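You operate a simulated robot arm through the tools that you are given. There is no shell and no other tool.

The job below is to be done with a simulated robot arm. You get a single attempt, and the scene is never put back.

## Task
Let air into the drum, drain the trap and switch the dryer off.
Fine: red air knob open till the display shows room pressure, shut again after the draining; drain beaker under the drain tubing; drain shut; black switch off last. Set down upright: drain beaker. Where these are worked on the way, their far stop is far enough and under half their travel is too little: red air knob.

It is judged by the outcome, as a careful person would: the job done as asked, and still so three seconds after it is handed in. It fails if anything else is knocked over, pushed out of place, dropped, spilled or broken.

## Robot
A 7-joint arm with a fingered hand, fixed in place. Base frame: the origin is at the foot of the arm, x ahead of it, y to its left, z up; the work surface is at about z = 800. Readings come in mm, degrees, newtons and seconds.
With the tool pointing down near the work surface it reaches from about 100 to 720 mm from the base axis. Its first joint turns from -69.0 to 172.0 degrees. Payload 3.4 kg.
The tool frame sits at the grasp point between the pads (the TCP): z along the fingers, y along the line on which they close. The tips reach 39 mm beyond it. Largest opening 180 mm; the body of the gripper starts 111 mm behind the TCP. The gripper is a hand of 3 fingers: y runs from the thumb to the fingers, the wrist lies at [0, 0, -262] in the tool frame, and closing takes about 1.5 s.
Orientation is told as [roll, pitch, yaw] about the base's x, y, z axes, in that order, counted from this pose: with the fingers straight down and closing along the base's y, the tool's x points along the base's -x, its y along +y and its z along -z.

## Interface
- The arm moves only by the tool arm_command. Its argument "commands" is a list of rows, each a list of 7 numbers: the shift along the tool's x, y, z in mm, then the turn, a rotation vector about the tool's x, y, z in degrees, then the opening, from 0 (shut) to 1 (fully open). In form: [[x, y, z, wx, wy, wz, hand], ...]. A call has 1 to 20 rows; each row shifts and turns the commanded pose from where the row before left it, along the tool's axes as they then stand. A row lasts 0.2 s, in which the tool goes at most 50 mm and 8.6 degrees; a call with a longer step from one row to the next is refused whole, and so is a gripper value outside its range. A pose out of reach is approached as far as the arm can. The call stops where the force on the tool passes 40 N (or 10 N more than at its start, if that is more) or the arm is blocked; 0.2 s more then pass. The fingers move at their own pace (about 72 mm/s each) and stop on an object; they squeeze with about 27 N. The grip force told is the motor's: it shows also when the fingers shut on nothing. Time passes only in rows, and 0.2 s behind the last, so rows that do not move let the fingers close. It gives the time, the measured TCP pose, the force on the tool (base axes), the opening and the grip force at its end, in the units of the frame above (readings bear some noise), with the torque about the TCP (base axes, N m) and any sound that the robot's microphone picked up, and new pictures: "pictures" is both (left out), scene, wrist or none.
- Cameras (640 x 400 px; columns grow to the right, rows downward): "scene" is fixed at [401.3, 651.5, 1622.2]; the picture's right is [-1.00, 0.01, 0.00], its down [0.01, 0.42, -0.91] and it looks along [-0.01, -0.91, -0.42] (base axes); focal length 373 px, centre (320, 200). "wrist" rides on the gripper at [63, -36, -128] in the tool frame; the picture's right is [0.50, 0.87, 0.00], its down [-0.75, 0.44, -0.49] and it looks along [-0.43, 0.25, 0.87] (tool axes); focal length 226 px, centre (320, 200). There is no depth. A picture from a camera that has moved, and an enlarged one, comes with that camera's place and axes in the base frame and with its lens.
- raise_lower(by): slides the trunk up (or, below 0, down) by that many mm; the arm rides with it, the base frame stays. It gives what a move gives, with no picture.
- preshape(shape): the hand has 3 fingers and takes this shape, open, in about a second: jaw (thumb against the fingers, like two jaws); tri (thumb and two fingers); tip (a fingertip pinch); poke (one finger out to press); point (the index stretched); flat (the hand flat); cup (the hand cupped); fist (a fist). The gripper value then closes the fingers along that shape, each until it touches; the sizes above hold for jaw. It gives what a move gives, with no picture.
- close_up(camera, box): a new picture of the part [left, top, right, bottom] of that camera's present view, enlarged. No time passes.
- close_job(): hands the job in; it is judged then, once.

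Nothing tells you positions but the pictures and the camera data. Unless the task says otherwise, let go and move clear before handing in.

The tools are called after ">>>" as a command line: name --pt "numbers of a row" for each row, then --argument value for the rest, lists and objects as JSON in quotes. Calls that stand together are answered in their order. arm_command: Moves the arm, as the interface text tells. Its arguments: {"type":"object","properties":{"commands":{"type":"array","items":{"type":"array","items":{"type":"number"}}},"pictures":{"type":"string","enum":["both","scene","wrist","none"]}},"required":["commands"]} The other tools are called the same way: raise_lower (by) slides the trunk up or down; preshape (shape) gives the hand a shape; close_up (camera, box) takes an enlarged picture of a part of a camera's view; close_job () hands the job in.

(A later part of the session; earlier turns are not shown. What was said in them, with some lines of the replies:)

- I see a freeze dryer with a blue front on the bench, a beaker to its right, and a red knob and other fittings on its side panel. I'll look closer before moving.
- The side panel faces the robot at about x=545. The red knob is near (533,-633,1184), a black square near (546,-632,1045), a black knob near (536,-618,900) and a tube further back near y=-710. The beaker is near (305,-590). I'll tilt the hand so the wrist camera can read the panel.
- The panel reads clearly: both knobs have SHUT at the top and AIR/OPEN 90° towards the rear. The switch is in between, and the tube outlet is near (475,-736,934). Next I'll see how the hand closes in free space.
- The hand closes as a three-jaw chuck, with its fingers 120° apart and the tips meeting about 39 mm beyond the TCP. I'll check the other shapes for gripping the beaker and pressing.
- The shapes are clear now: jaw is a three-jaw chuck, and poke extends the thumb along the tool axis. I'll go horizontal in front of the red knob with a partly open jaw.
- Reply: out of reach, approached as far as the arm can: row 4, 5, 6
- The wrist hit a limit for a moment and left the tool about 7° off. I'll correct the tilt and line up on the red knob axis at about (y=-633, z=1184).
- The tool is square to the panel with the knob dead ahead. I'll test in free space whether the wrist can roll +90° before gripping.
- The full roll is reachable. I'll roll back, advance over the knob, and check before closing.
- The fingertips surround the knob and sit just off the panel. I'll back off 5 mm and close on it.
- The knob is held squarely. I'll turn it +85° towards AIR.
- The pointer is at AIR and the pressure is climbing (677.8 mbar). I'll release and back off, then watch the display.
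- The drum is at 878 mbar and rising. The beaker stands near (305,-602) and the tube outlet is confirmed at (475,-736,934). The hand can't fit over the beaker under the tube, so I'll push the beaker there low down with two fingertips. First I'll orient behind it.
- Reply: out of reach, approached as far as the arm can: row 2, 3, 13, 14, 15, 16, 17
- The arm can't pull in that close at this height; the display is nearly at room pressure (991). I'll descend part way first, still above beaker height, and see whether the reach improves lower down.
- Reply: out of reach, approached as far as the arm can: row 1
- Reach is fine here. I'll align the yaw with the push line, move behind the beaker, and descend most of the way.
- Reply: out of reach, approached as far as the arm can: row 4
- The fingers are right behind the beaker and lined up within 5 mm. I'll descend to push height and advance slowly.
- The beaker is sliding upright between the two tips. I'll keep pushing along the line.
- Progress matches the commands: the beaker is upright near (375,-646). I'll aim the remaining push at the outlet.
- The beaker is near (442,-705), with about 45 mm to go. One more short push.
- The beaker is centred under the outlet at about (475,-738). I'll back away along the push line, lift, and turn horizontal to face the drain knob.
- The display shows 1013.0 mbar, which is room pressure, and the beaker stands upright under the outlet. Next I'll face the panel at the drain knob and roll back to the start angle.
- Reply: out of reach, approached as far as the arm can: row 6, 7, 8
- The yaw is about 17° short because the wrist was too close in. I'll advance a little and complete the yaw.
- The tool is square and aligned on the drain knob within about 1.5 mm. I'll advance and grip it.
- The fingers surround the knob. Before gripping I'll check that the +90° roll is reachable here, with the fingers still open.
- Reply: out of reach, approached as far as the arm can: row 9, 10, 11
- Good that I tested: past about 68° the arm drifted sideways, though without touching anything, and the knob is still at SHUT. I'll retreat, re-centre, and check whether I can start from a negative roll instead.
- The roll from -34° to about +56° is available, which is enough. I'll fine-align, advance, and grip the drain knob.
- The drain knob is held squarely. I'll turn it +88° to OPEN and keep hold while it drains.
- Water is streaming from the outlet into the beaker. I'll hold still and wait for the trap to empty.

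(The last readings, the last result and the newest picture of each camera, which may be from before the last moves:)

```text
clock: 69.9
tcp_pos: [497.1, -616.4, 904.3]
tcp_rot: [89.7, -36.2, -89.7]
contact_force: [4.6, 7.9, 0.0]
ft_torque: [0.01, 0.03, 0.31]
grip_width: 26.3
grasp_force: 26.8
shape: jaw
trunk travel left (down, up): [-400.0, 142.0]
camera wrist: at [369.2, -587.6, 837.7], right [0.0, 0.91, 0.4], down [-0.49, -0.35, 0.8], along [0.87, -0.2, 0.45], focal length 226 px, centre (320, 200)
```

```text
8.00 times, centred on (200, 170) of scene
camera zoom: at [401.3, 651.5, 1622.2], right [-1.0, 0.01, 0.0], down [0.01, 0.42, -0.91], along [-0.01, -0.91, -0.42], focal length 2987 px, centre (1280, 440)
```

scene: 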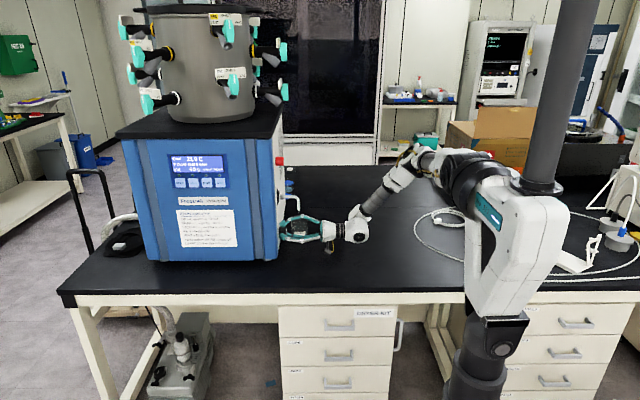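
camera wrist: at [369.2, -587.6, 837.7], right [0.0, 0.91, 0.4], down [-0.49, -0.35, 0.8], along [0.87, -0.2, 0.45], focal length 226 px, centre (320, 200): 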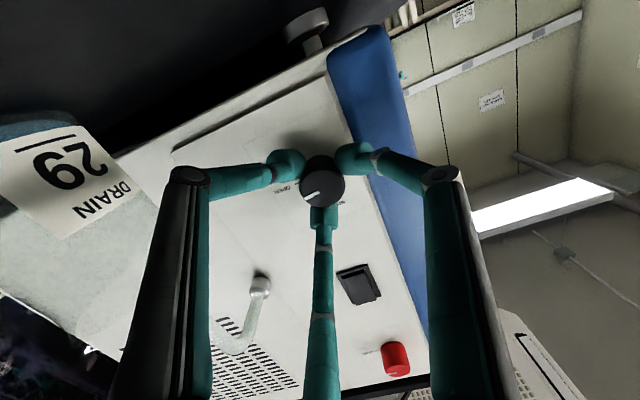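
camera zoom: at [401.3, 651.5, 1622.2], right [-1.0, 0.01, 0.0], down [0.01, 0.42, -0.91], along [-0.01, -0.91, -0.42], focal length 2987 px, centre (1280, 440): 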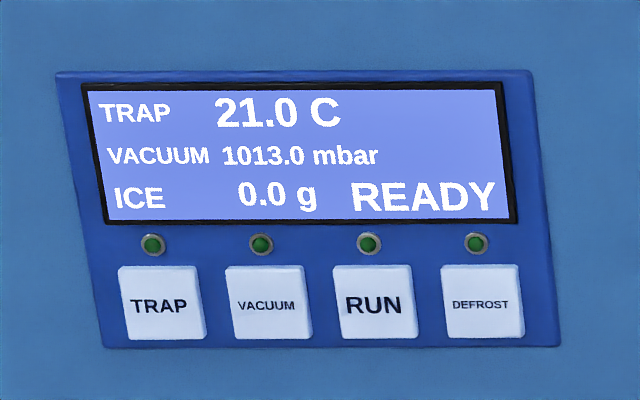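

The trap is drained: the display says READY and the stream has stopped. I'll turn the drain knob back to SHUT.

>>> arm_command --pt "0 0 0 0 0 -8.5 0" --pt "0 0 0 0 0 -8.5 0" --pt "0 0 0 0 0 -8.5 0" --pt "0 0 0 0 0 -8.5 0" --pt "0 0 0 0 0 -8.5 0" --pt "0 0 0 0 0 -8.5 0" --pt "0 0 0 0 0 -8.5 0" --pt "0 0 0 0 0 -8.5 0" --pt "0 0 0 0 0 -8.5 0" --pt "0 0 0 0 0 -8.5 0" --pt "0 0 0 0 0 -5 0" --pt "0 0 0 0 0 0 0"

>>> close_up --camera "wrist" --box '[240, 100, 400, 240]'

```text
clock: 72.5
tcp_pos: [496.9, -617.3, 902.5]
tcp_rot: [-89.9, -53.8, 89.9]
contact_force: [3.7, 0.1, 3.5]
ft_torque: [0.05, -0.14, -0.03]
grip_width: 26.2
grasp_force: 27.1
shape: jaw
trunk travel left (down, up): [-400.0, 142.0]
camera wrist: at [369.4, -684.1, 874.3], right [0.0, 0.4, -0.92], down [-0.49, 0.8, 0.35], along [0.87, 0.45, 0.2], focal length 226 px, centre (320, 200)
```

scene: 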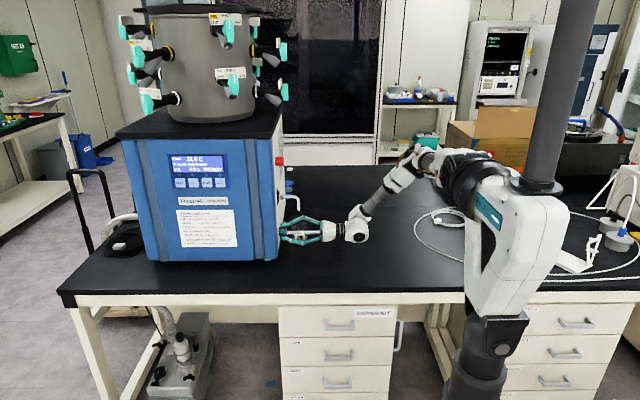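
wrist: 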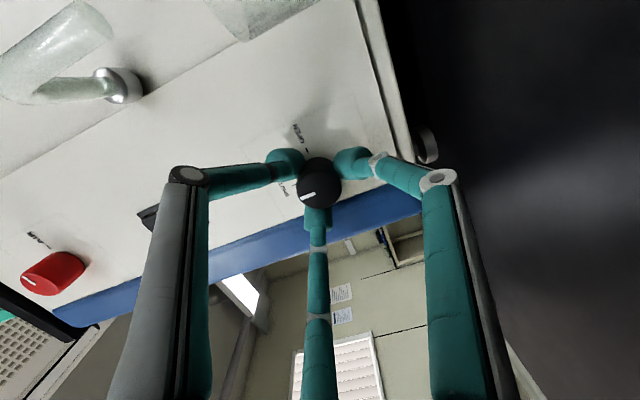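

```text
2.86 times, centred on (320, 170) of wrist
camera zoom: at [369.4, -684.1, 874.3], right [0.0, 0.4, -0.92], down [-0.49, 0.8, 0.35], along [0.87, 0.45, 0.2], focal length 646 px, centre (320, 286)
```

zoom: 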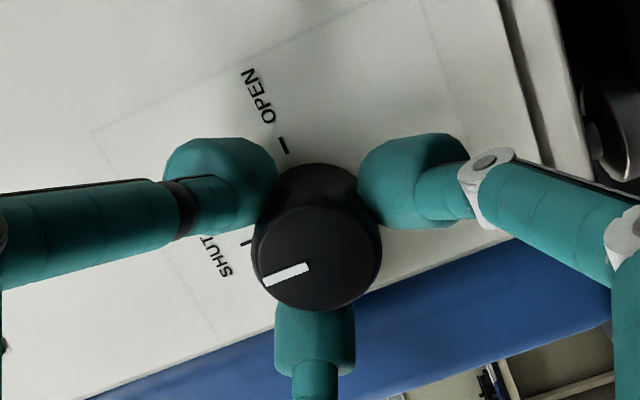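

The pointer is back at SHUT. I'll nudge slightly further to be sure it's on its stop, then release and withdraw.

>>> arm_command --pt "0 0 0 0 0 -4 0" --pt "0 0 0 0 0 0 0" --pt "0 0 0 0 0 4 0.1" --pt "0 0 0 0 0 0 0.35" --pt "0 0 0 0 0 0 0.35" --pt "0 0 0 0 0 0 0.35" --pt "0 0 -15 0 0 0 0.35" --pt "0 0 -20 0 0 0 0.35" --pt "0 0 -20 0 0 0 0.35" --pt "0 0 0 0 0 0 0.35"

>>> close_up --camera "wrist" --box '[240, 80, 400, 220]'

>>> close_up --camera "scene" --box '[260, 190, 360, 260]'

```text
clock: 74.7
tcp_pos: [441.2, -617.7, 903.0]
tcp_rot: [-89.7, -53.8, 90.0]
contact_force: [0.4, -0.3, 0.3]
ft_torque: [0.0, -0.01, -0.02]
grip_width: 62.6
grasp_force: 0.0
shape: jaw
trunk travel left (down, up): [-400.0, 142.0]
camera wrist: at [314.1, -683.9, 874.1], right [0.0, 0.4, -0.91], down [-0.49, 0.79, 0.35], along [0.87, 0.45, 0.2], focal length 226 px, centre (320, 200)
```

scene: 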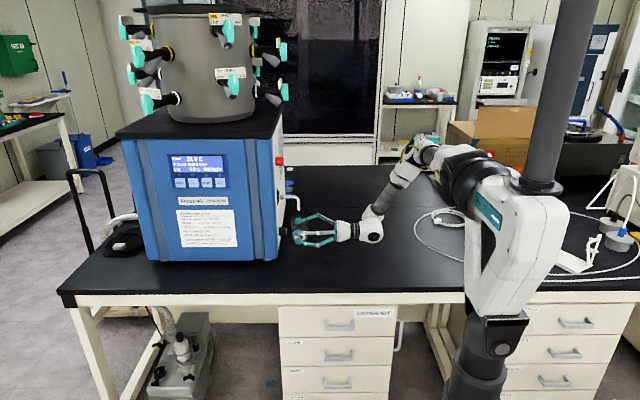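
wrist: 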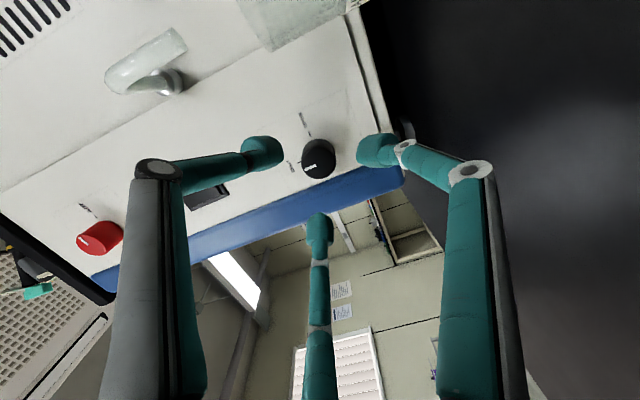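

```text
2.86 times, centred on (320, 150) of wrist
camera zoom: at [314.1, -683.9, 874.1], right [0.0, 0.4, -0.91], down [-0.49, 0.79, 0.35], along [0.87, 0.45, 0.2], focal length 646 px, centre (320, 343)
```

zoom: 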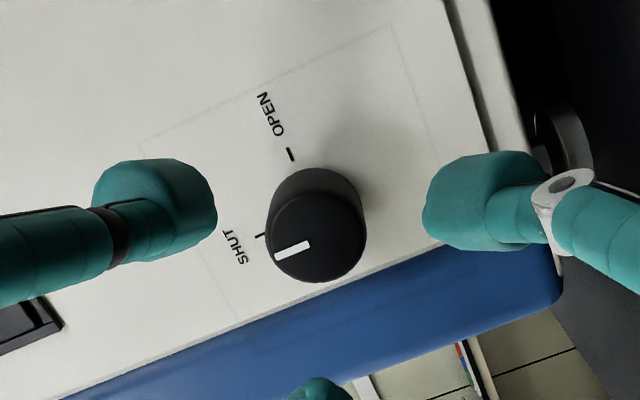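

```text
5.71 times, centred on (310, 225) of scene
camera zoom: at [401.3, 651.5, 1622.2], right [-1.0, 0.01, 0.0], down [0.01, 0.42, -0.91], along [-0.01, -0.91, -0.42], focal length 2134 px, centre (377, 57)
```

zoom: 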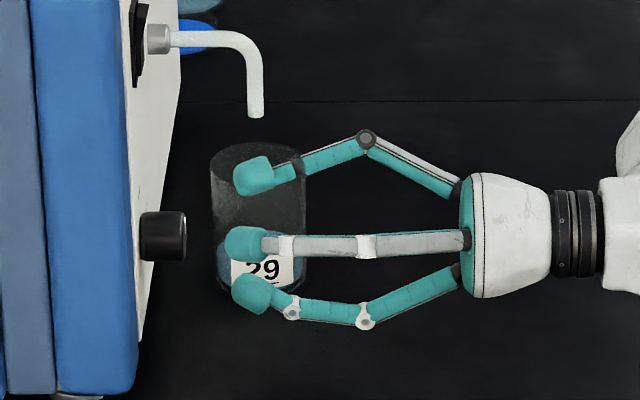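

The drain is shut and the beaker stands with water under the outlet. I'll go up to the red knob and roll to the +90° side for closing it.

>>> arm_command --pt "0 0 -15 0 0 0 0.4" --pt "-27.3 -21.8 0 0 0 0 0.4" --pt "-27.3 -21.8 0 0 0 0 0.4" --pt "-27.3 -21.8 0 0 0 0 0.4" --pt "-27.3 -21.8 0 0 0 0 0.4" --pt "-27.3 -21.8 0 0 0 0 0.4" --pt "-27.3 -21.8 0 0 0 0 0.4" --pt "-27.3 -21.8 0 0 0 0 0.4" --pt "-27.3 -21.8 0 0 0 0 0.4" --pt "0 0 15 0 0 0 0.4" --pt "0 0 0 0 0 0 0.4" --pictures "none"

>>> arm_command --pt "0 0 0 0 0 8.3 0.4" --pt "0 0 0 0 0 8.3 0.4" --pt "0 0 0 0 0 8.3 0.4" --pt "0 0 0 0 0 8.3 0.4" --pt "0 0 0 0 0 8.3 0.4" --pt "0 0 0 0 0 8.3 0.4" --pt "0 0 0 0 0 8.3 0.4" --pt "0 0 0 0 0 8.3 0.4" --pt "0 0 0 0 0 8.3 0.4" --pt "0 0 0 0 0 8.3 0.4" --pt "0 0 0 0 0 8.3 0.4" --pt "0 0 0 0 0 8.3 0.4" --pt "0 0 0 0 0 8.3 0.4" --pt "0 0 0 0 0 8.3 0.4" --pt "0 0 0 0 0 8.3 0.4" --pt "0 0 0 0 0 0 0.4"

```text
clock: 77.1
tcp_pos: [440.2, -628.8, 1183.6]
tcp_rot: [-89.8, -53.9, 90.0]
contact_force: [0.8, -0.1, -0.1]
ft_torque: [0.0, -0.01, -0.01]
grip_width: 71.5
grasp_force: 0.1
shape: jaw
trunk travel left (down, up): [-400.0, 142.0]
```

```text
clock: 80.5
tcp_pos: [493.0, -533.5, 1076.7]
tcp_rot: [89.9, -4.4, -89.7]
contact_force: [-0.5, -0.2, -1.0]
ft_torque: [0.01, 0.0, 0.0]
grip_width: 71.9
grasp_force: 0.0
shape: jaw
out of reach, approached as far as the arm can: row 12, 13, 14, 15
trunk travel left (down, up): [-400.0, 142.0]
camera wrist: at [365.7, -474.4, 1036.4], right [0.0, 0.56, 0.83], down [-0.49, -0.72, 0.49], along [0.87, -0.4, 0.28], focal length 226 px, centre (320, 200)
```

scene: 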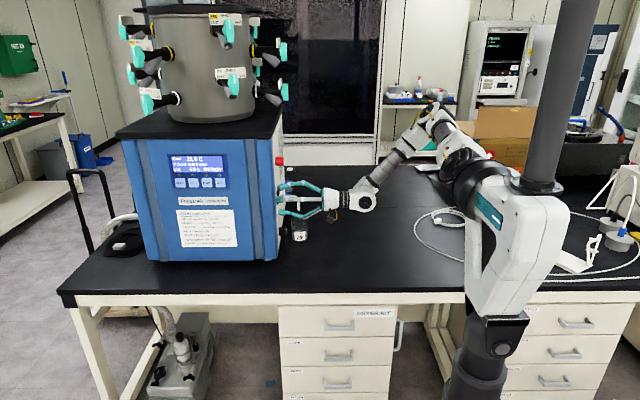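
wrist: 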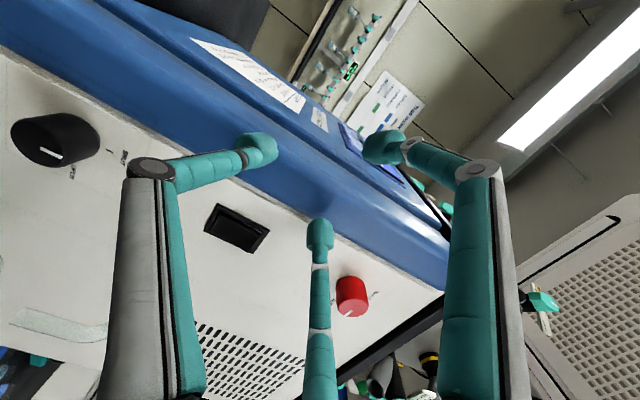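

That arm posture can't reach +88° and it drifted again, without contact. I'll retreat, unroll to about +53°, and re-centre on the red knob, using the range that worked for the drain.

>>> arm_command --pt "0 0 -25 0 0 0 0.4" --pt "0 0 -28 0 0 0 0.4" --pt "0 0 0 0 0 -8.3 0.4" --pt "0 0 0 0 0 -8.3 0.4" --pt "0 0 0 0 0 -8.3 0.4" --pt "0 0 0 0 0 -8.3 0.4" --pt "0 0 0 0 0 0 0.4"

```text
clock: 82.1
tcp_pos: [463.3, -522.5, 1068.3]
tcp_rot: [89.9, -35.0, -89.8]
contact_force: [-0.7, -1.0, 1.0]
ft_torque: [0.0, 0.01, 0.01]
grip_width: 71.8
grasp_force: 0.0
shape: jaw
out of reach, approached as far as the arm can: row 1, 2
trunk travel left (down, up): [-400.0, 142.0]
camera wrist: at [335.6, -491.7, 1004.3], right [0.0, 0.91, 0.42], down [-0.49, -0.37, 0.79], along [0.87, -0.21, 0.44], focal length 226 px, centre (320, 200)
```

scene: 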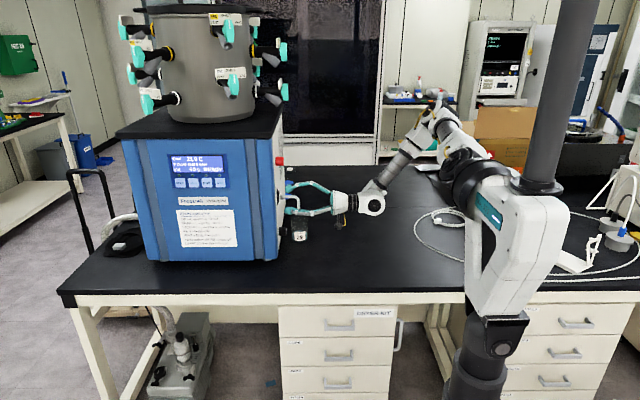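
wrist: 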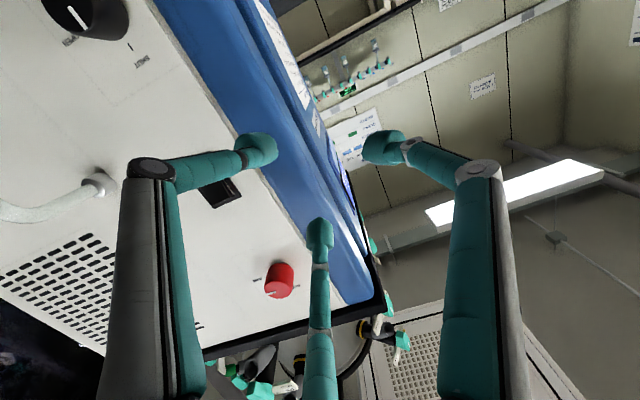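

>>> arm_command --pt "0 0 -23 0 0 0 0.4" --pt "-30.6 6.4 0 0 0 0 0.4" --pt "-30.6 6.4 0 0 0 0 0.4" --pt "-30.6 6.4 0 0 0 0 0.4" --pt "-30.6 6.4 0 0 0 0 0.4" --pt "-30.6 6.4 0 0 0 0 0.4" --pt "0 0 0 0 0 0 0.4"

>>> close_up --camera "wrist" --box '[240, 80, 400, 220]'

```text
clock: 83.7
tcp_pos: [438.7, -628.5, 1183.8]
tcp_rot: [89.8, -34.9, -89.8]
contact_force: [0.0, 0.4, 0.3]
ft_torque: [-0.02, 0.03, 0.0]
grip_width: 72.4
grasp_force: 0.1
shape: jaw
trunk travel left (down, up): [-400.0, 142.0]
camera wrist: at [312.5, -598.1, 1118.9], right [0.0, 0.91, 0.42], down [-0.49, -0.37, 0.79], along [0.87, -0.21, 0.44], focal length 226 px, centre (320, 200)
```

scene: 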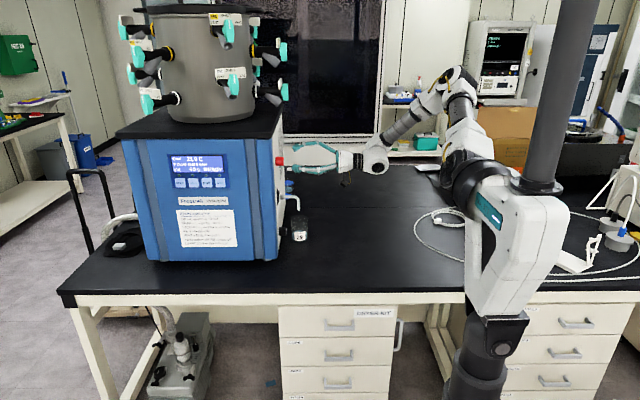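
wrist: 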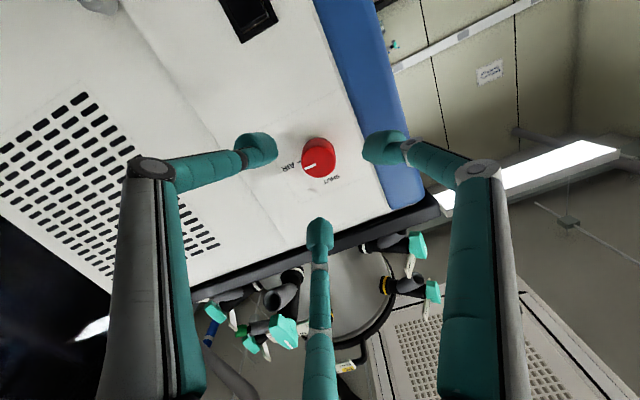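

```text
2.86 times, centred on (320, 150) of wrist
camera zoom: at [312.5, -598.1, 1118.9], right [0.0, 0.91, 0.42], down [-0.49, -0.37, 0.79], along [0.87, -0.21, 0.44], focal length 646 px, centre (320, 343)
```

zoom: 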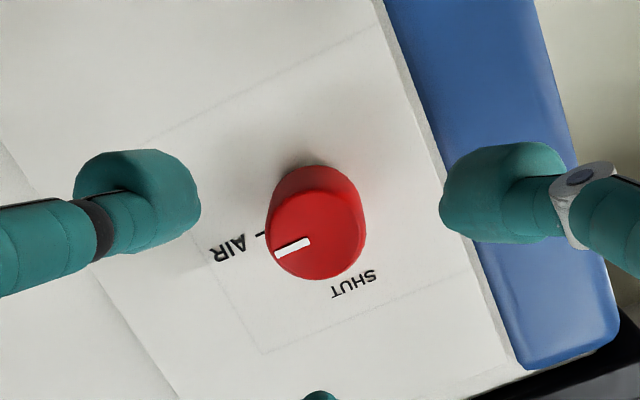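

The red knob is lined up. I'll advance, grip, and turn -90° to SHUT.

>>> arm_command --pt "-1.6 -1.1 14 0 0 0 0.4" --pt "0 0 14 0 0 0 0.4" --pt "0 0 14 0 0 0 0.4" --pt "0 0 10 0 0 0 0.4" --pt "0 0 4 0 0 0 0.4" --pt "0 0 0 0 0 0 0.4" --pt "0 0 0 0 0 0 0.15" --pt "0 0 0 0 0 0 0" --pt "0 0 0 0 0 0 0" --pt "0 0 0 0 0 0 0" --pt "0 0 0 0 0 0 0"

>>> close_up --camera "scene" --box '[260, 130, 360, 200]'

```text
clock: 86.1
tcp_pos: [496.1, -630.8, 1183.4]
tcp_rot: [89.8, -34.9, -89.7]
contact_force: [0.6, 0.2, -1.0]
ft_torque: [0.02, 0.01, -0.03]
grip_width: 26.8
grasp_force: 27.2
shape: jaw
trunk travel left (down, up): [-400.0, 142.0]
camera wrist: at [369.6, -600.2, 1117.9], right [0.0, 0.91, 0.42], down [-0.49, -0.37, 0.79], along [0.87, -0.21, 0.44], focal length 226 px, centre (320, 200)
```

scene: 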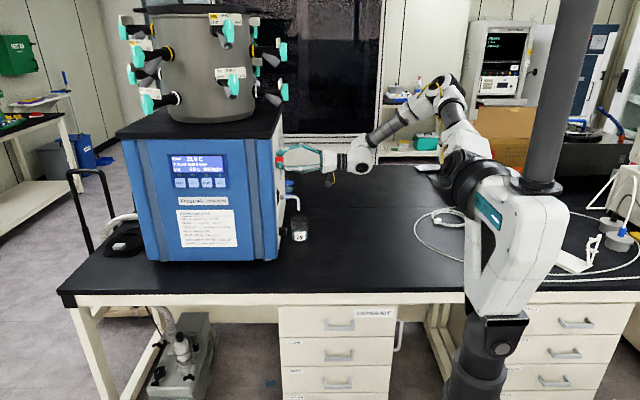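
wrist: 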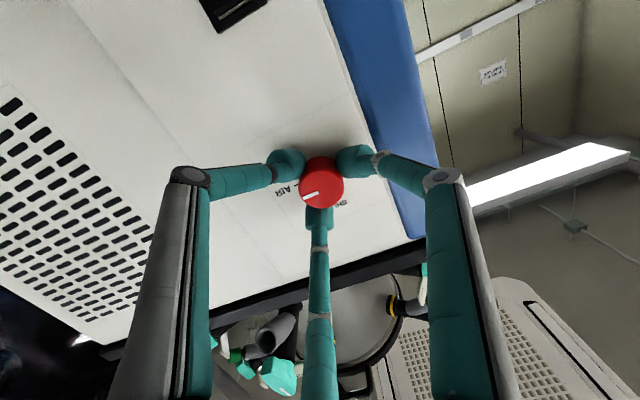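

```text
5.71 times, centred on (310, 165) of scene
camera zoom: at [401.3, 651.5, 1622.2], right [-1.0, 0.01, 0.0], down [0.01, 0.42, -0.91], along [-0.01, -0.91, -0.42], focal length 2134 px, centre (377, 400)
```

zoom: 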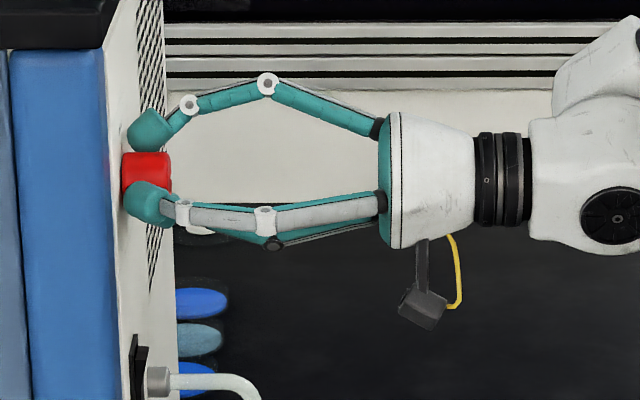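

>>> arm_command --pt "0 0 0 0 0 -8.5 0" --pt "0 0 0 0 0 -8.5 0" --pt "0 0 0 0 0 -8.5 0" --pt "0 0 0 0 0 -8.5 0" --pt "0 0 0 0 0 -8.5 0" --pt "0 0 0 0 0 -8.5 0" --pt "0 0 0 0 0 -8.5 0" --pt "0 0 0 0 0 -8.5 0" --pt "0 0 0 0 0 -8.5 0" --pt "0 0 0 0 0 -8.5 0" --pt "0 0 0 0 0 -6 0" --pt "0 0 0 0 0 0 0"

>>> close_up --camera "wrist" --box '[240, 100, 400, 240]'

```text
clock: 88.7
tcp_pos: [497.4, -631.6, 1183.3]
tcp_rot: [-89.9, -54.1, 90.1]
contact_force: [3.1, -6.4, 5.9]
ft_torque: [0.01, -0.21, -0.26]
grip_width: 26.6
grasp_force: 26.8
shape: jaw
trunk travel left (down, up): [-400.0, 142.0]
camera wrist: at [369.8, -697.9, 1154.2], right [0.0, 0.41, -0.91], down [-0.49, 0.79, 0.36], along [0.87, 0.45, 0.2], focal length 226 px, centre (320, 200)
```

scene: 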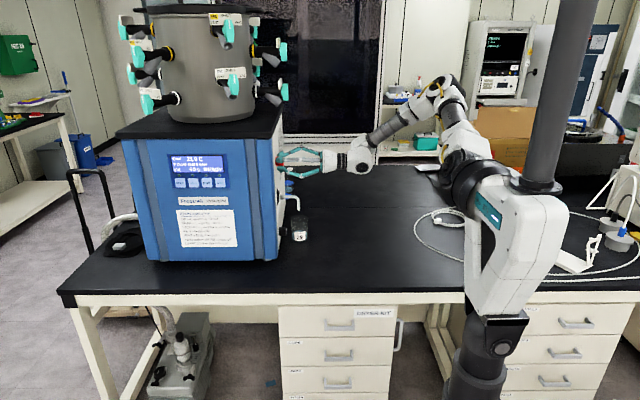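
wrist: 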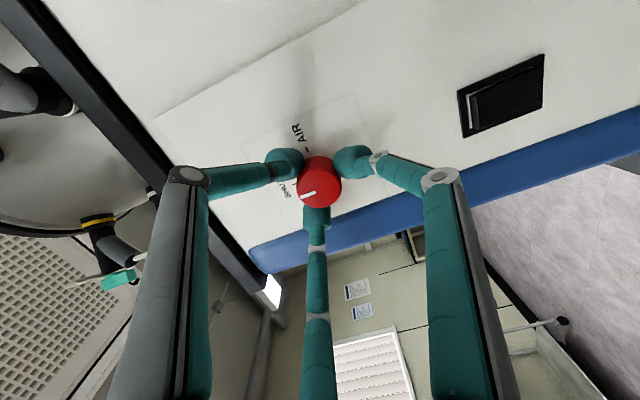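

```text
2.86 times, centred on (320, 170) of wrist
camera zoom: at [369.8, -697.9, 1154.2], right [0.0, 0.41, -0.91], down [-0.49, 0.79, 0.36], along [0.87, 0.45, 0.2], focal length 646 px, centre (320, 286)
```

zoom: 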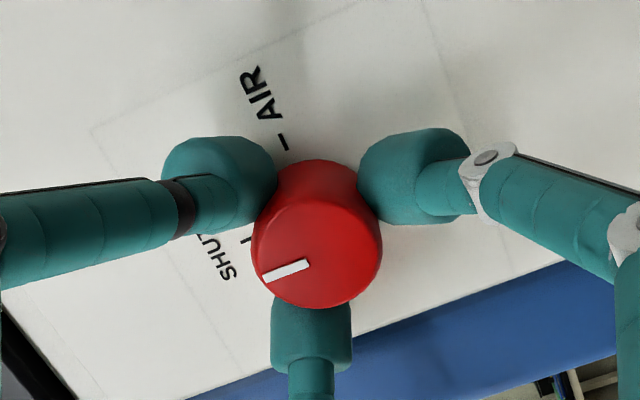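

The red knob is back at SHUT. A small nudge to the stop, then release, withdraw and check.

>>> arm_command --pt "0 0 0 0 0 -3 0" --pt "0 0 0 0 0 0 0" --pt "0 0 0 0 0 3 0.1" --pt "0 0 0 0 0 0 0.4" --pt "0 0 0 0 0 0 0.4" --pt "0 0 0 0 0 0 0.4" --pt "0 0 -15 0 0 0 0.4" --pt "0 0 -20 0 0 0 0.4" --pt "0 0 -25 0 0 0 0.4" --pt "0 0 -25 0 0 0 0.4" --pt "0 0 0 0 0 0 0.4"

>>> close_up --camera "wrist" --box '[240, 70, 400, 210]'

>>> close_up --camera "wrist" --box '[380, 40, 500, 140]'

>>> close_up --camera "scene" --box '[270, 175, 320, 215]'

>>> close_up --camera "scene" --box '[160, 145, 240, 195]'

```text
clock: 91.1
tcp_pos: [412.7, -631.7, 1184.0]
tcp_rot: [-89.8, -54.2, 90.0]
contact_force: [0.1, 0.2, 0.2]
ft_torque: [0.01, 0.0, 0.0]
grip_width: 71.7
grasp_force: 0.0
shape: jaw
trunk travel left (down, up): [-400.0, 142.0]
camera wrist: at [284.7, -697.9, 1154.3], right [0.0, 0.41, -0.91], down [-0.49, 0.79, 0.36], along [0.87, 0.45, 0.2], focal length 226 px, centre (320, 200)
```

scene: 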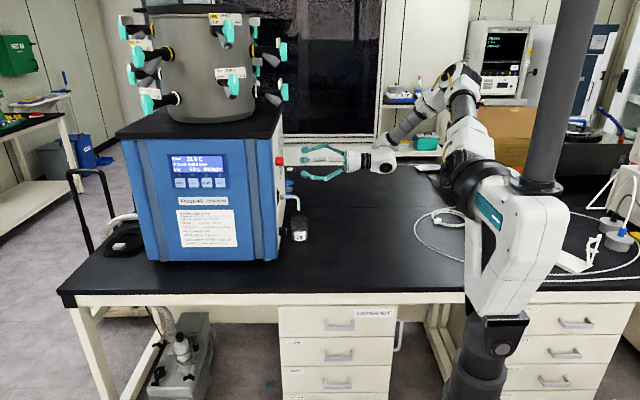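
wrist: 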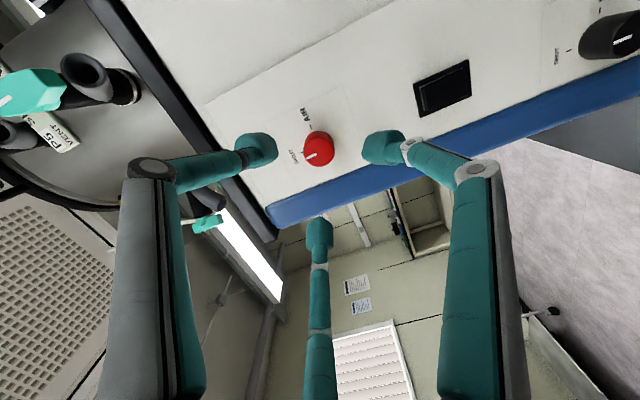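

```text
2.86 times, centred on (320, 140) of wrist
camera zoom: at [284.7, -697.9, 1154.3], right [0.0, 0.41, -0.91], down [-0.49, 0.79, 0.36], along [0.87, 0.45, 0.2], focal length 646 px, centre (320, 371)
```

zoom: 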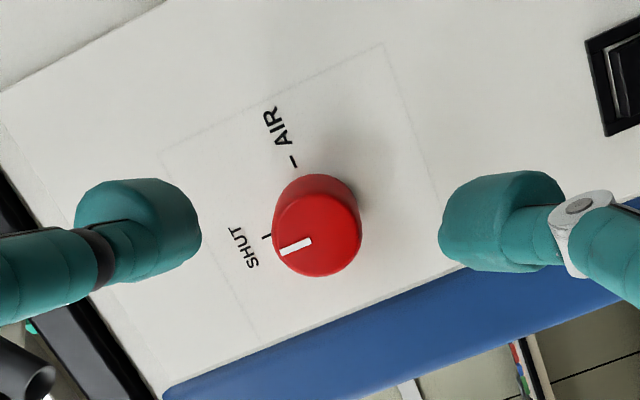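

```text
4.00 times, centred on (440, 90) of wrist
camera zoom: at [284.7, -697.9, 1154.3], right [0.0, 0.41, -0.91], down [-0.49, 0.79, 0.36], along [0.87, 0.45, 0.2], focal length 904 px, centre (-160, 640)
```

zoom: 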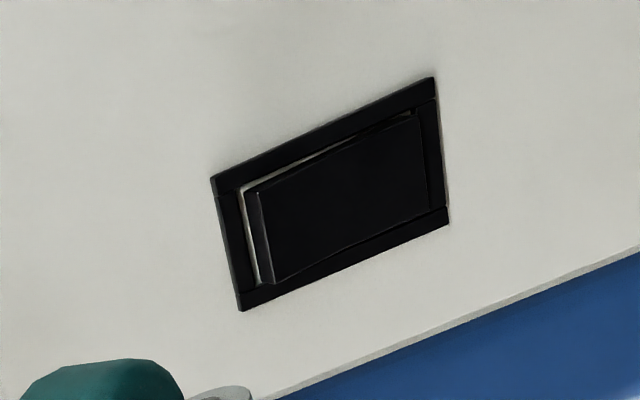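

```text
10.00 times, centred on (295, 195) of scene
camera zoom: at [401.3, 651.5, 1622.2], right [-1.0, 0.01, 0.0], down [0.01, 0.42, -0.91], along [-0.01, -0.91, -0.42], focal length 3734 px, centre (570, 250)
```

zoom: 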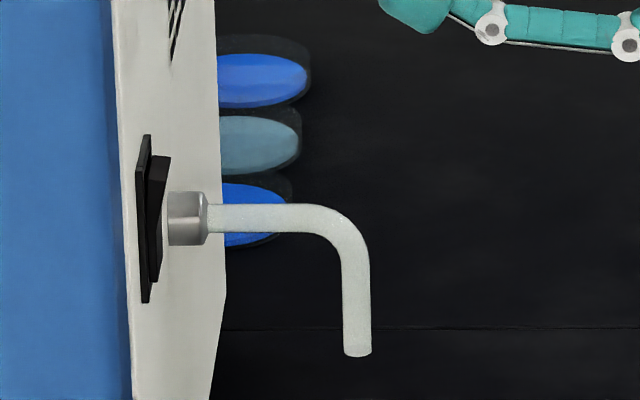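

```text
8.00 times, centred on (200, 170) of scene
camera zoom: at [401.3, 651.5, 1622.2], right [-1.0, 0.01, 0.0], down [0.01, 0.42, -0.91], along [-0.01, -0.91, -0.42], focal length 2987 px, centre (1280, 440)
```

zoom: 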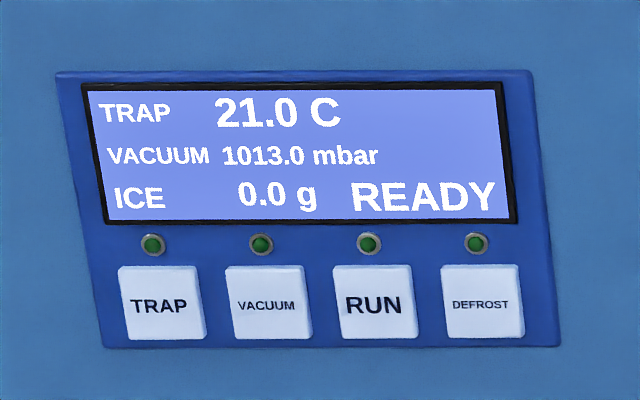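

Both knobs are at SHUT and the display says READY at 1013 mbar. The rocker's top end sticks out, so pressing the top at about (537,-632,1061) switches it off. I'll take the poke shape and look.

>>> preshape --shape "poke"

>>> close_up --camera "wrist" --box '[0, 0, 640, 400]'

>>> close_up --camera "scene" --box '[270, 120, 400, 200]'

```text
clock: 92.0
tcp_pos: [411.6, -631.8, 1182.8]
tcp_rot: [-89.9, -54.1, 90.1]
contact_force: [0.5, -0.8, 0.3]
ft_torque: [-0.03, -0.02, 0.0]
grip_width: 0.0
grasp_force: 0.0
shape: poke
trunk travel left (down, up): [-400.0, 142.0]
```

```text
1.00 times, centred on (320, 200) of wrist (not enlarged: the box is as wide or as high as the picture)
camera zoom: at [284.6, -698.0, 1154.3], right [0.0, 0.41, -0.91], down [-0.49, 0.79, 0.36], along [0.87, 0.45, 0.2], focal length 226 px, centre (320, 200)
```

zoom: 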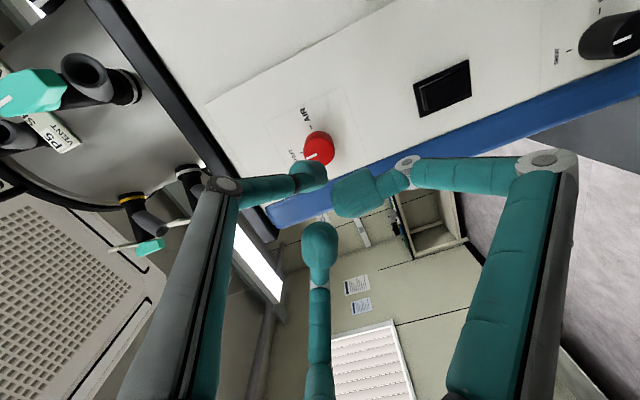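

```text
4.92 times, centred on (335, 160) of scene
camera zoom: at [401.3, 651.5, 1622.2], right [-1.0, 0.01, 0.0], down [0.01, 0.42, -0.91], along [-0.01, -0.91, -0.42], focal length 1838 px, centre (246, 397)
```

zoom: 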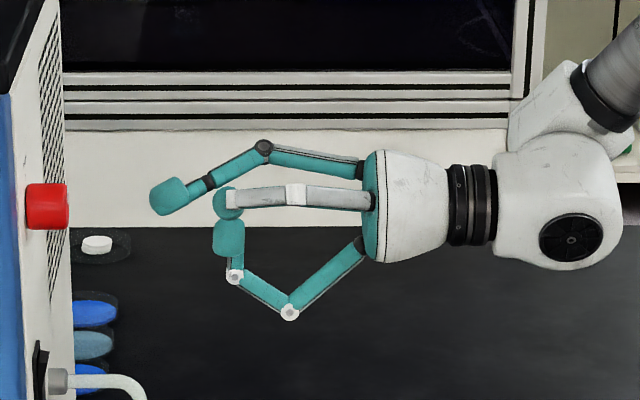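

The thumb tip extends about 8 mm off axis. I'll shift down so the tip faces the rocker's top half and check before pressing.

>>> arm_command --pt "19.9 16 0 0 0 0 1" --pt "19.9 16 0 0 0 0 1" --pt "19.9 16 0 0 0 0 1" --pt "19.9 16 0 0 0 0 1" --pt "19.9 16 0 0 0 0 1" --pt "0 0 30 0 0 0 1" --pt "0 0 20 0 0 0 1" --pt "0 0 0 0 0 0 1"

>>> close_up --camera "scene" --box '[270, 160, 370, 230]'

>>> close_up --camera "wrist" --box '[240, 80, 420, 220]'

```text
clock: 93.8
tcp_pos: [460.8, -624.3, 1056.4]
tcp_rot: [-89.8, -54.2, 90.0]
contact_force: [0.0, -0.3, 0.4]
ft_torque: [0.01, -0.01, 0.0]
grip_width: 0.0
grasp_force: 0.0
shape: poke
trunk travel left (down, up): [-400.0, 142.0]
camera wrist: at [334.7, -690.9, 1026.3], right [0.0, 0.41, -0.91], down [-0.49, 0.79, 0.36], along [0.87, 0.45, 0.2], focal length 226 px, centre (320, 200)
```

scene: 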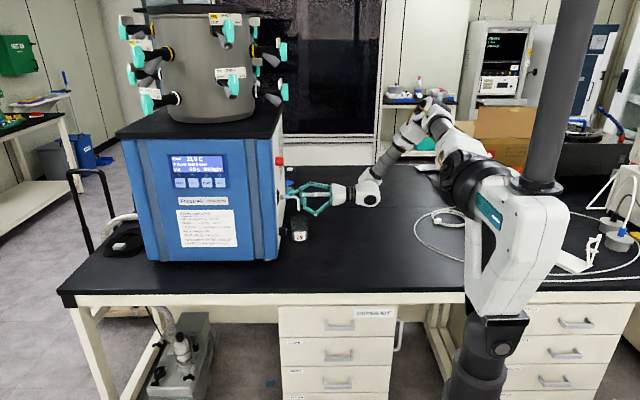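
wrist: 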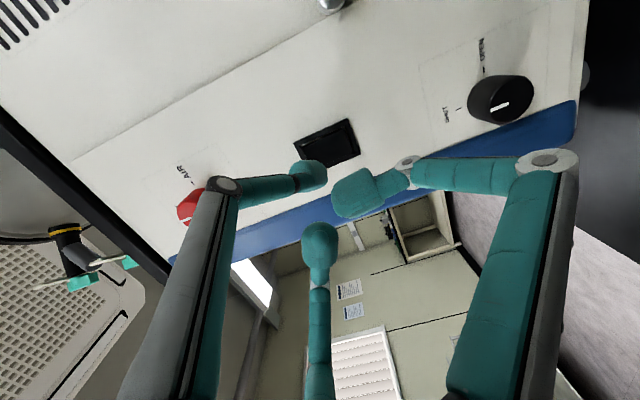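

```text
5.71 times, centred on (320, 195) of scene
camera zoom: at [401.3, 651.5, 1622.2], right [-1.0, 0.01, 0.0], down [0.01, 0.42, -0.91], along [-0.01, -0.91, -0.42], focal length 2134 px, centre (320, 229)
```

zoom: 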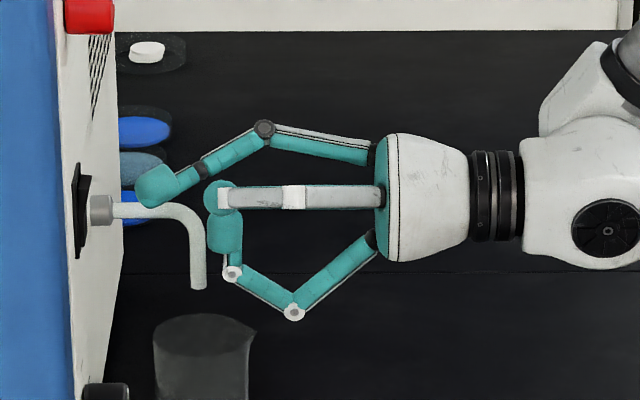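

```text
2.86 times, centred on (330, 150) of wrist
camera zoom: at [334.7, -690.9, 1026.3], right [0.0, 0.41, -0.91], down [-0.49, 0.79, 0.36], along [0.87, 0.45, 0.2], focal length 646 px, centre (291, 343)
```

zoom: 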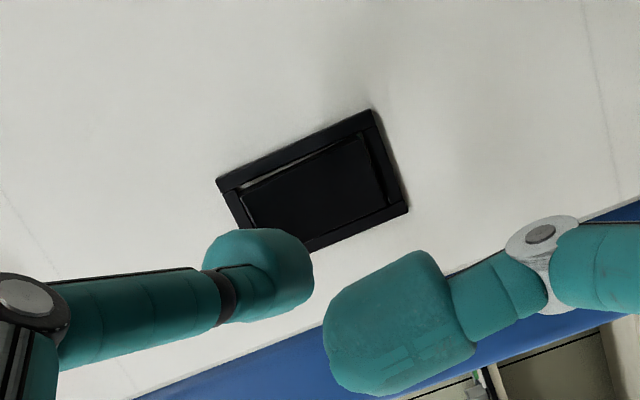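

The tip faces the rocker's upper part, about 29 mm away. I'll press forward in small steps with the force limit as a guard.

>>> arm_command --pt "0 0 10 0 0 0 1" --pt "0 0 10 0 0 0 1" --pt "0 0 4 0 0 0 1" --pt "0 0 3 0 0 0 1" --pt "0 0 3 0 0 0 1" --pt "0 0 2 0 0 0 1" --pt "0 0 2 0 0 0 1" --pt "0 0 2 0 0 0 1" --pt "0 0 2 0 0 0 1" --pt "0 0 0 0 0 0 1"

>>> close_up --camera "scene" --box '[270, 160, 370, 230]'

>>> close_up --camera "scene" --box '[160, 145, 240, 195]'

```text
clock: 96.0
tcp_pos: [496.9, -624.6, 1054.9]
tcp_rot: [-89.8, -54.1, 90.0]
contact_force: [-9.7, -0.9, 1.8]
ft_torque: [0.0, -0.04, -0.03]
grip_width: 0.1
grasp_force: 0.1
shape: poke
trunk travel left (down, up): [-400.0, 142.0]
camera wrist: at [369.8, -690.9, 1026.6], right [0.0, 0.41, -0.91], down [-0.49, 0.79, 0.36], along [0.87, 0.45, 0.2], focal length 226 px, centre (320, 200)
```

scene: 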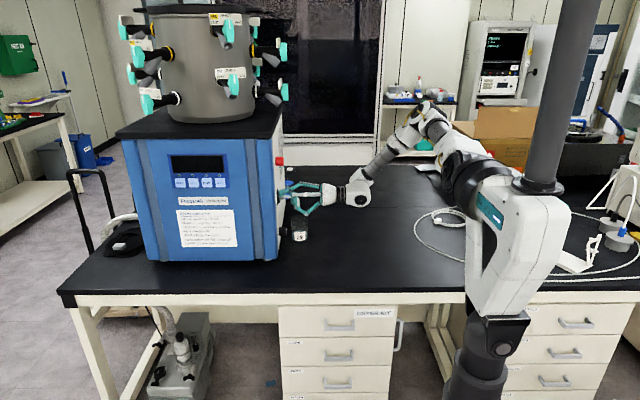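
wrist: 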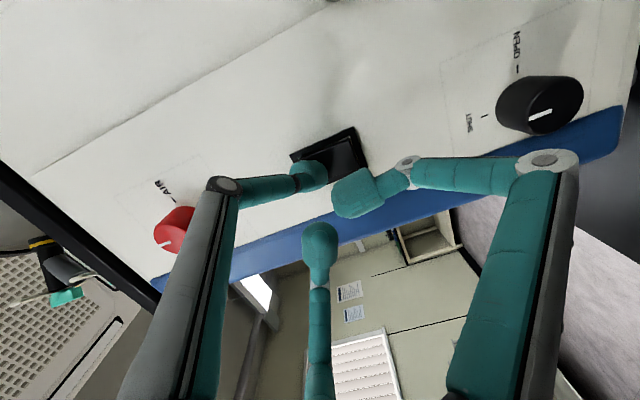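

```text
5.71 times, centred on (320, 195) of scene
camera zoom: at [401.3, 651.5, 1622.2], right [-1.0, 0.01, 0.0], down [0.01, 0.42, -0.91], along [-0.01, -0.91, -0.42], focal length 2134 px, centre (320, 229)
```

zoom: 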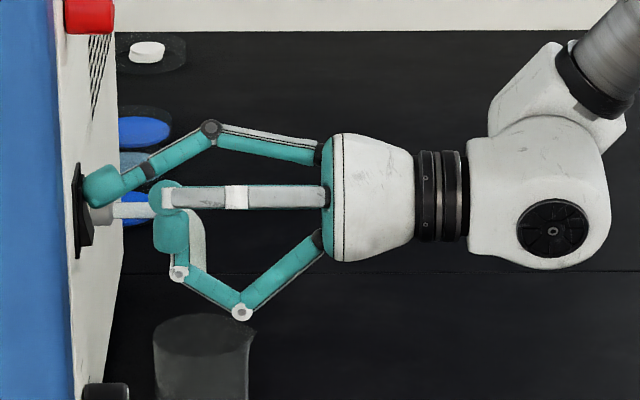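

```text
8.00 times, centred on (200, 170) of scene
camera zoom: at [401.3, 651.5, 1622.2], right [-1.0, 0.01, 0.0], down [0.01, 0.42, -0.91], along [-0.01, -0.91, -0.42], focal length 2987 px, centre (1280, 440)
```

zoom: 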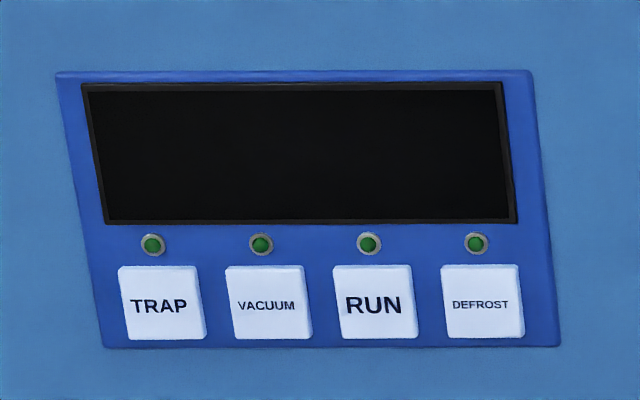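

The display is dark and the rocker has flipped. I'll withdraw straight back and verify everything.

>>> arm_command --pt "0 0 -15 0 0 0 1" --pt "0 0 -25 0 0 0 1" --pt "0 0 -25 0 0 0 1" --pt "0 0 -25 0 0 0 1" --pt "0 0 -25 0 0 0 1" --pt "0 0 0 0 0 0 1" --pt "0 0 0 0 0 0 1" --pt "0 0 0 0 0 0 1"

>>> close_up --camera "scene" --box '[260, 150, 360, 260]'

>>> close_up --camera "scene" --box '[160, 145, 240, 195]'

>>> close_up --camera "wrist" --box '[160, 20, 560, 240]'

```text
clock: 97.8
tcp_pos: [383.9, -626.3, 1055.5]
tcp_rot: [-89.8, -54.0, 90.0]
contact_force: [0.0, -0.3, 0.2]
ft_torque: [0.0, -0.02, -0.01]
grip_width: 0.0
grasp_force: 0.1
shape: poke
trunk travel left (down, up): [-400.0, 142.0]
camera wrist: at [256.6, -691.9, 1026.2], right [0.0, 0.41, -0.91], down [-0.49, 0.79, 0.36], along [0.87, 0.45, 0.2], focal length 226 px, centre (320, 200)
```

scene: 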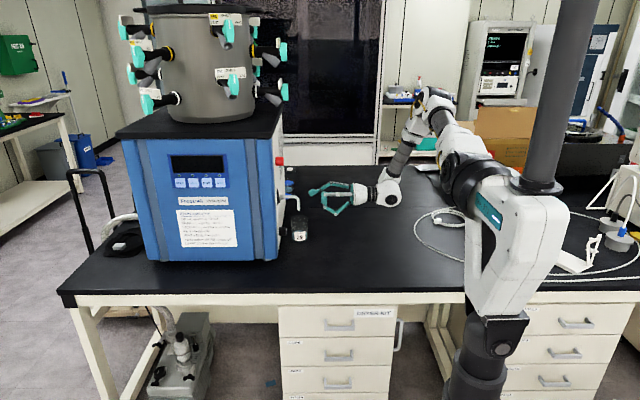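
wrist: 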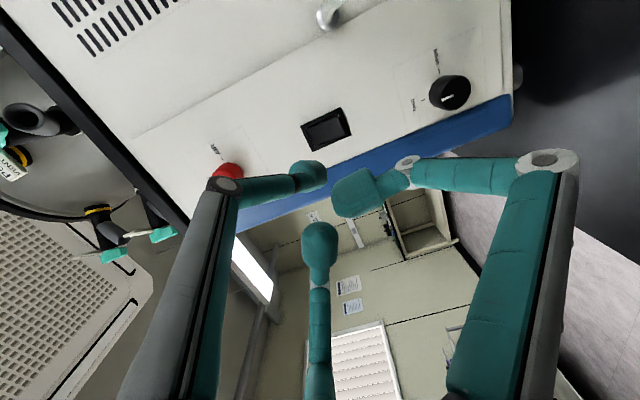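

```text
3.64 times, centred on (310, 205) of scene
camera zoom: at [401.3, 651.5, 1622.2], right [-1.0, 0.01, 0.0], down [0.01, 0.42, -0.91], along [-0.01, -0.91, -0.42], focal length 1358 px, centre (356, 182)
```

zoom: 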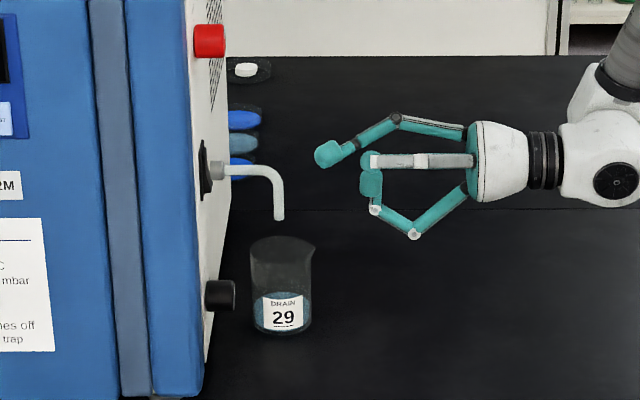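

```text
8.00 times, centred on (200, 170) of scene
camera zoom: at [401.3, 651.5, 1622.2], right [-1.0, 0.01, 0.0], down [0.01, 0.42, -0.91], along [-0.01, -0.91, -0.42], focal length 2987 px, centre (1280, 440)
```

zoom: 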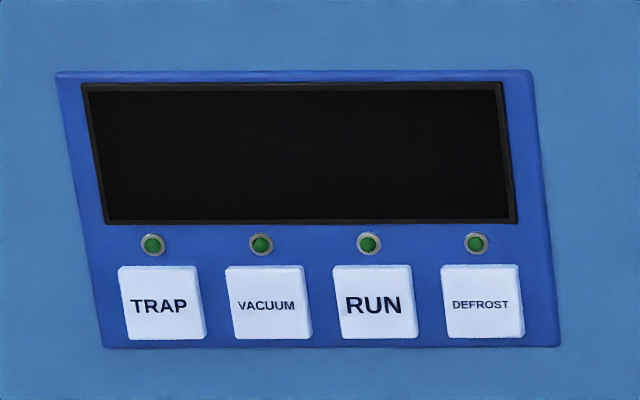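

```text
1.60 times, centred on (360, 130) of wrist
camera zoom: at [256.6, -691.9, 1026.2], right [0.0, 0.41, -0.91], down [-0.49, 0.79, 0.36], along [0.87, 0.45, 0.2], focal length 362 px, centre (256, 312)
```

zoom: 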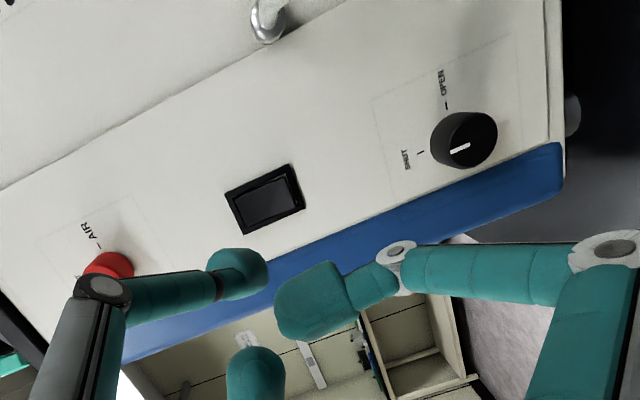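

The display is off, both knobs are at SHUT, and the beaker stands upright under the outlet with the drained water. The hand is clear, so I'm handing in.

>>> close_job

```text
The job is handed in.
```

The drum is vented, the trap is drained and the dryer is off. I've handed the job in but haven't seen the judge's result.

- **Air:** I turned the red knob to AIR. The display read 1013.0 mbar before I opened the drain, and I turned the knob back to SHUT after the draining.
- **Drain:** I opened the drain knob, and the water ran into the beaker until the display changed from DRAIN WATER to READY. Then I turned the knob back to SHUT.
- **Beaker:** It stands upright under the drain tubing with the drained water in it. I slid it there along the bench with the fingertips, because the hand couldn't fit over it under the tube.
- **Switch:** I pressed the black switch last, and the display is dark.

Twice the arm drifted sideways when the wrist reached the end of its turning range. It touched nothing either time.
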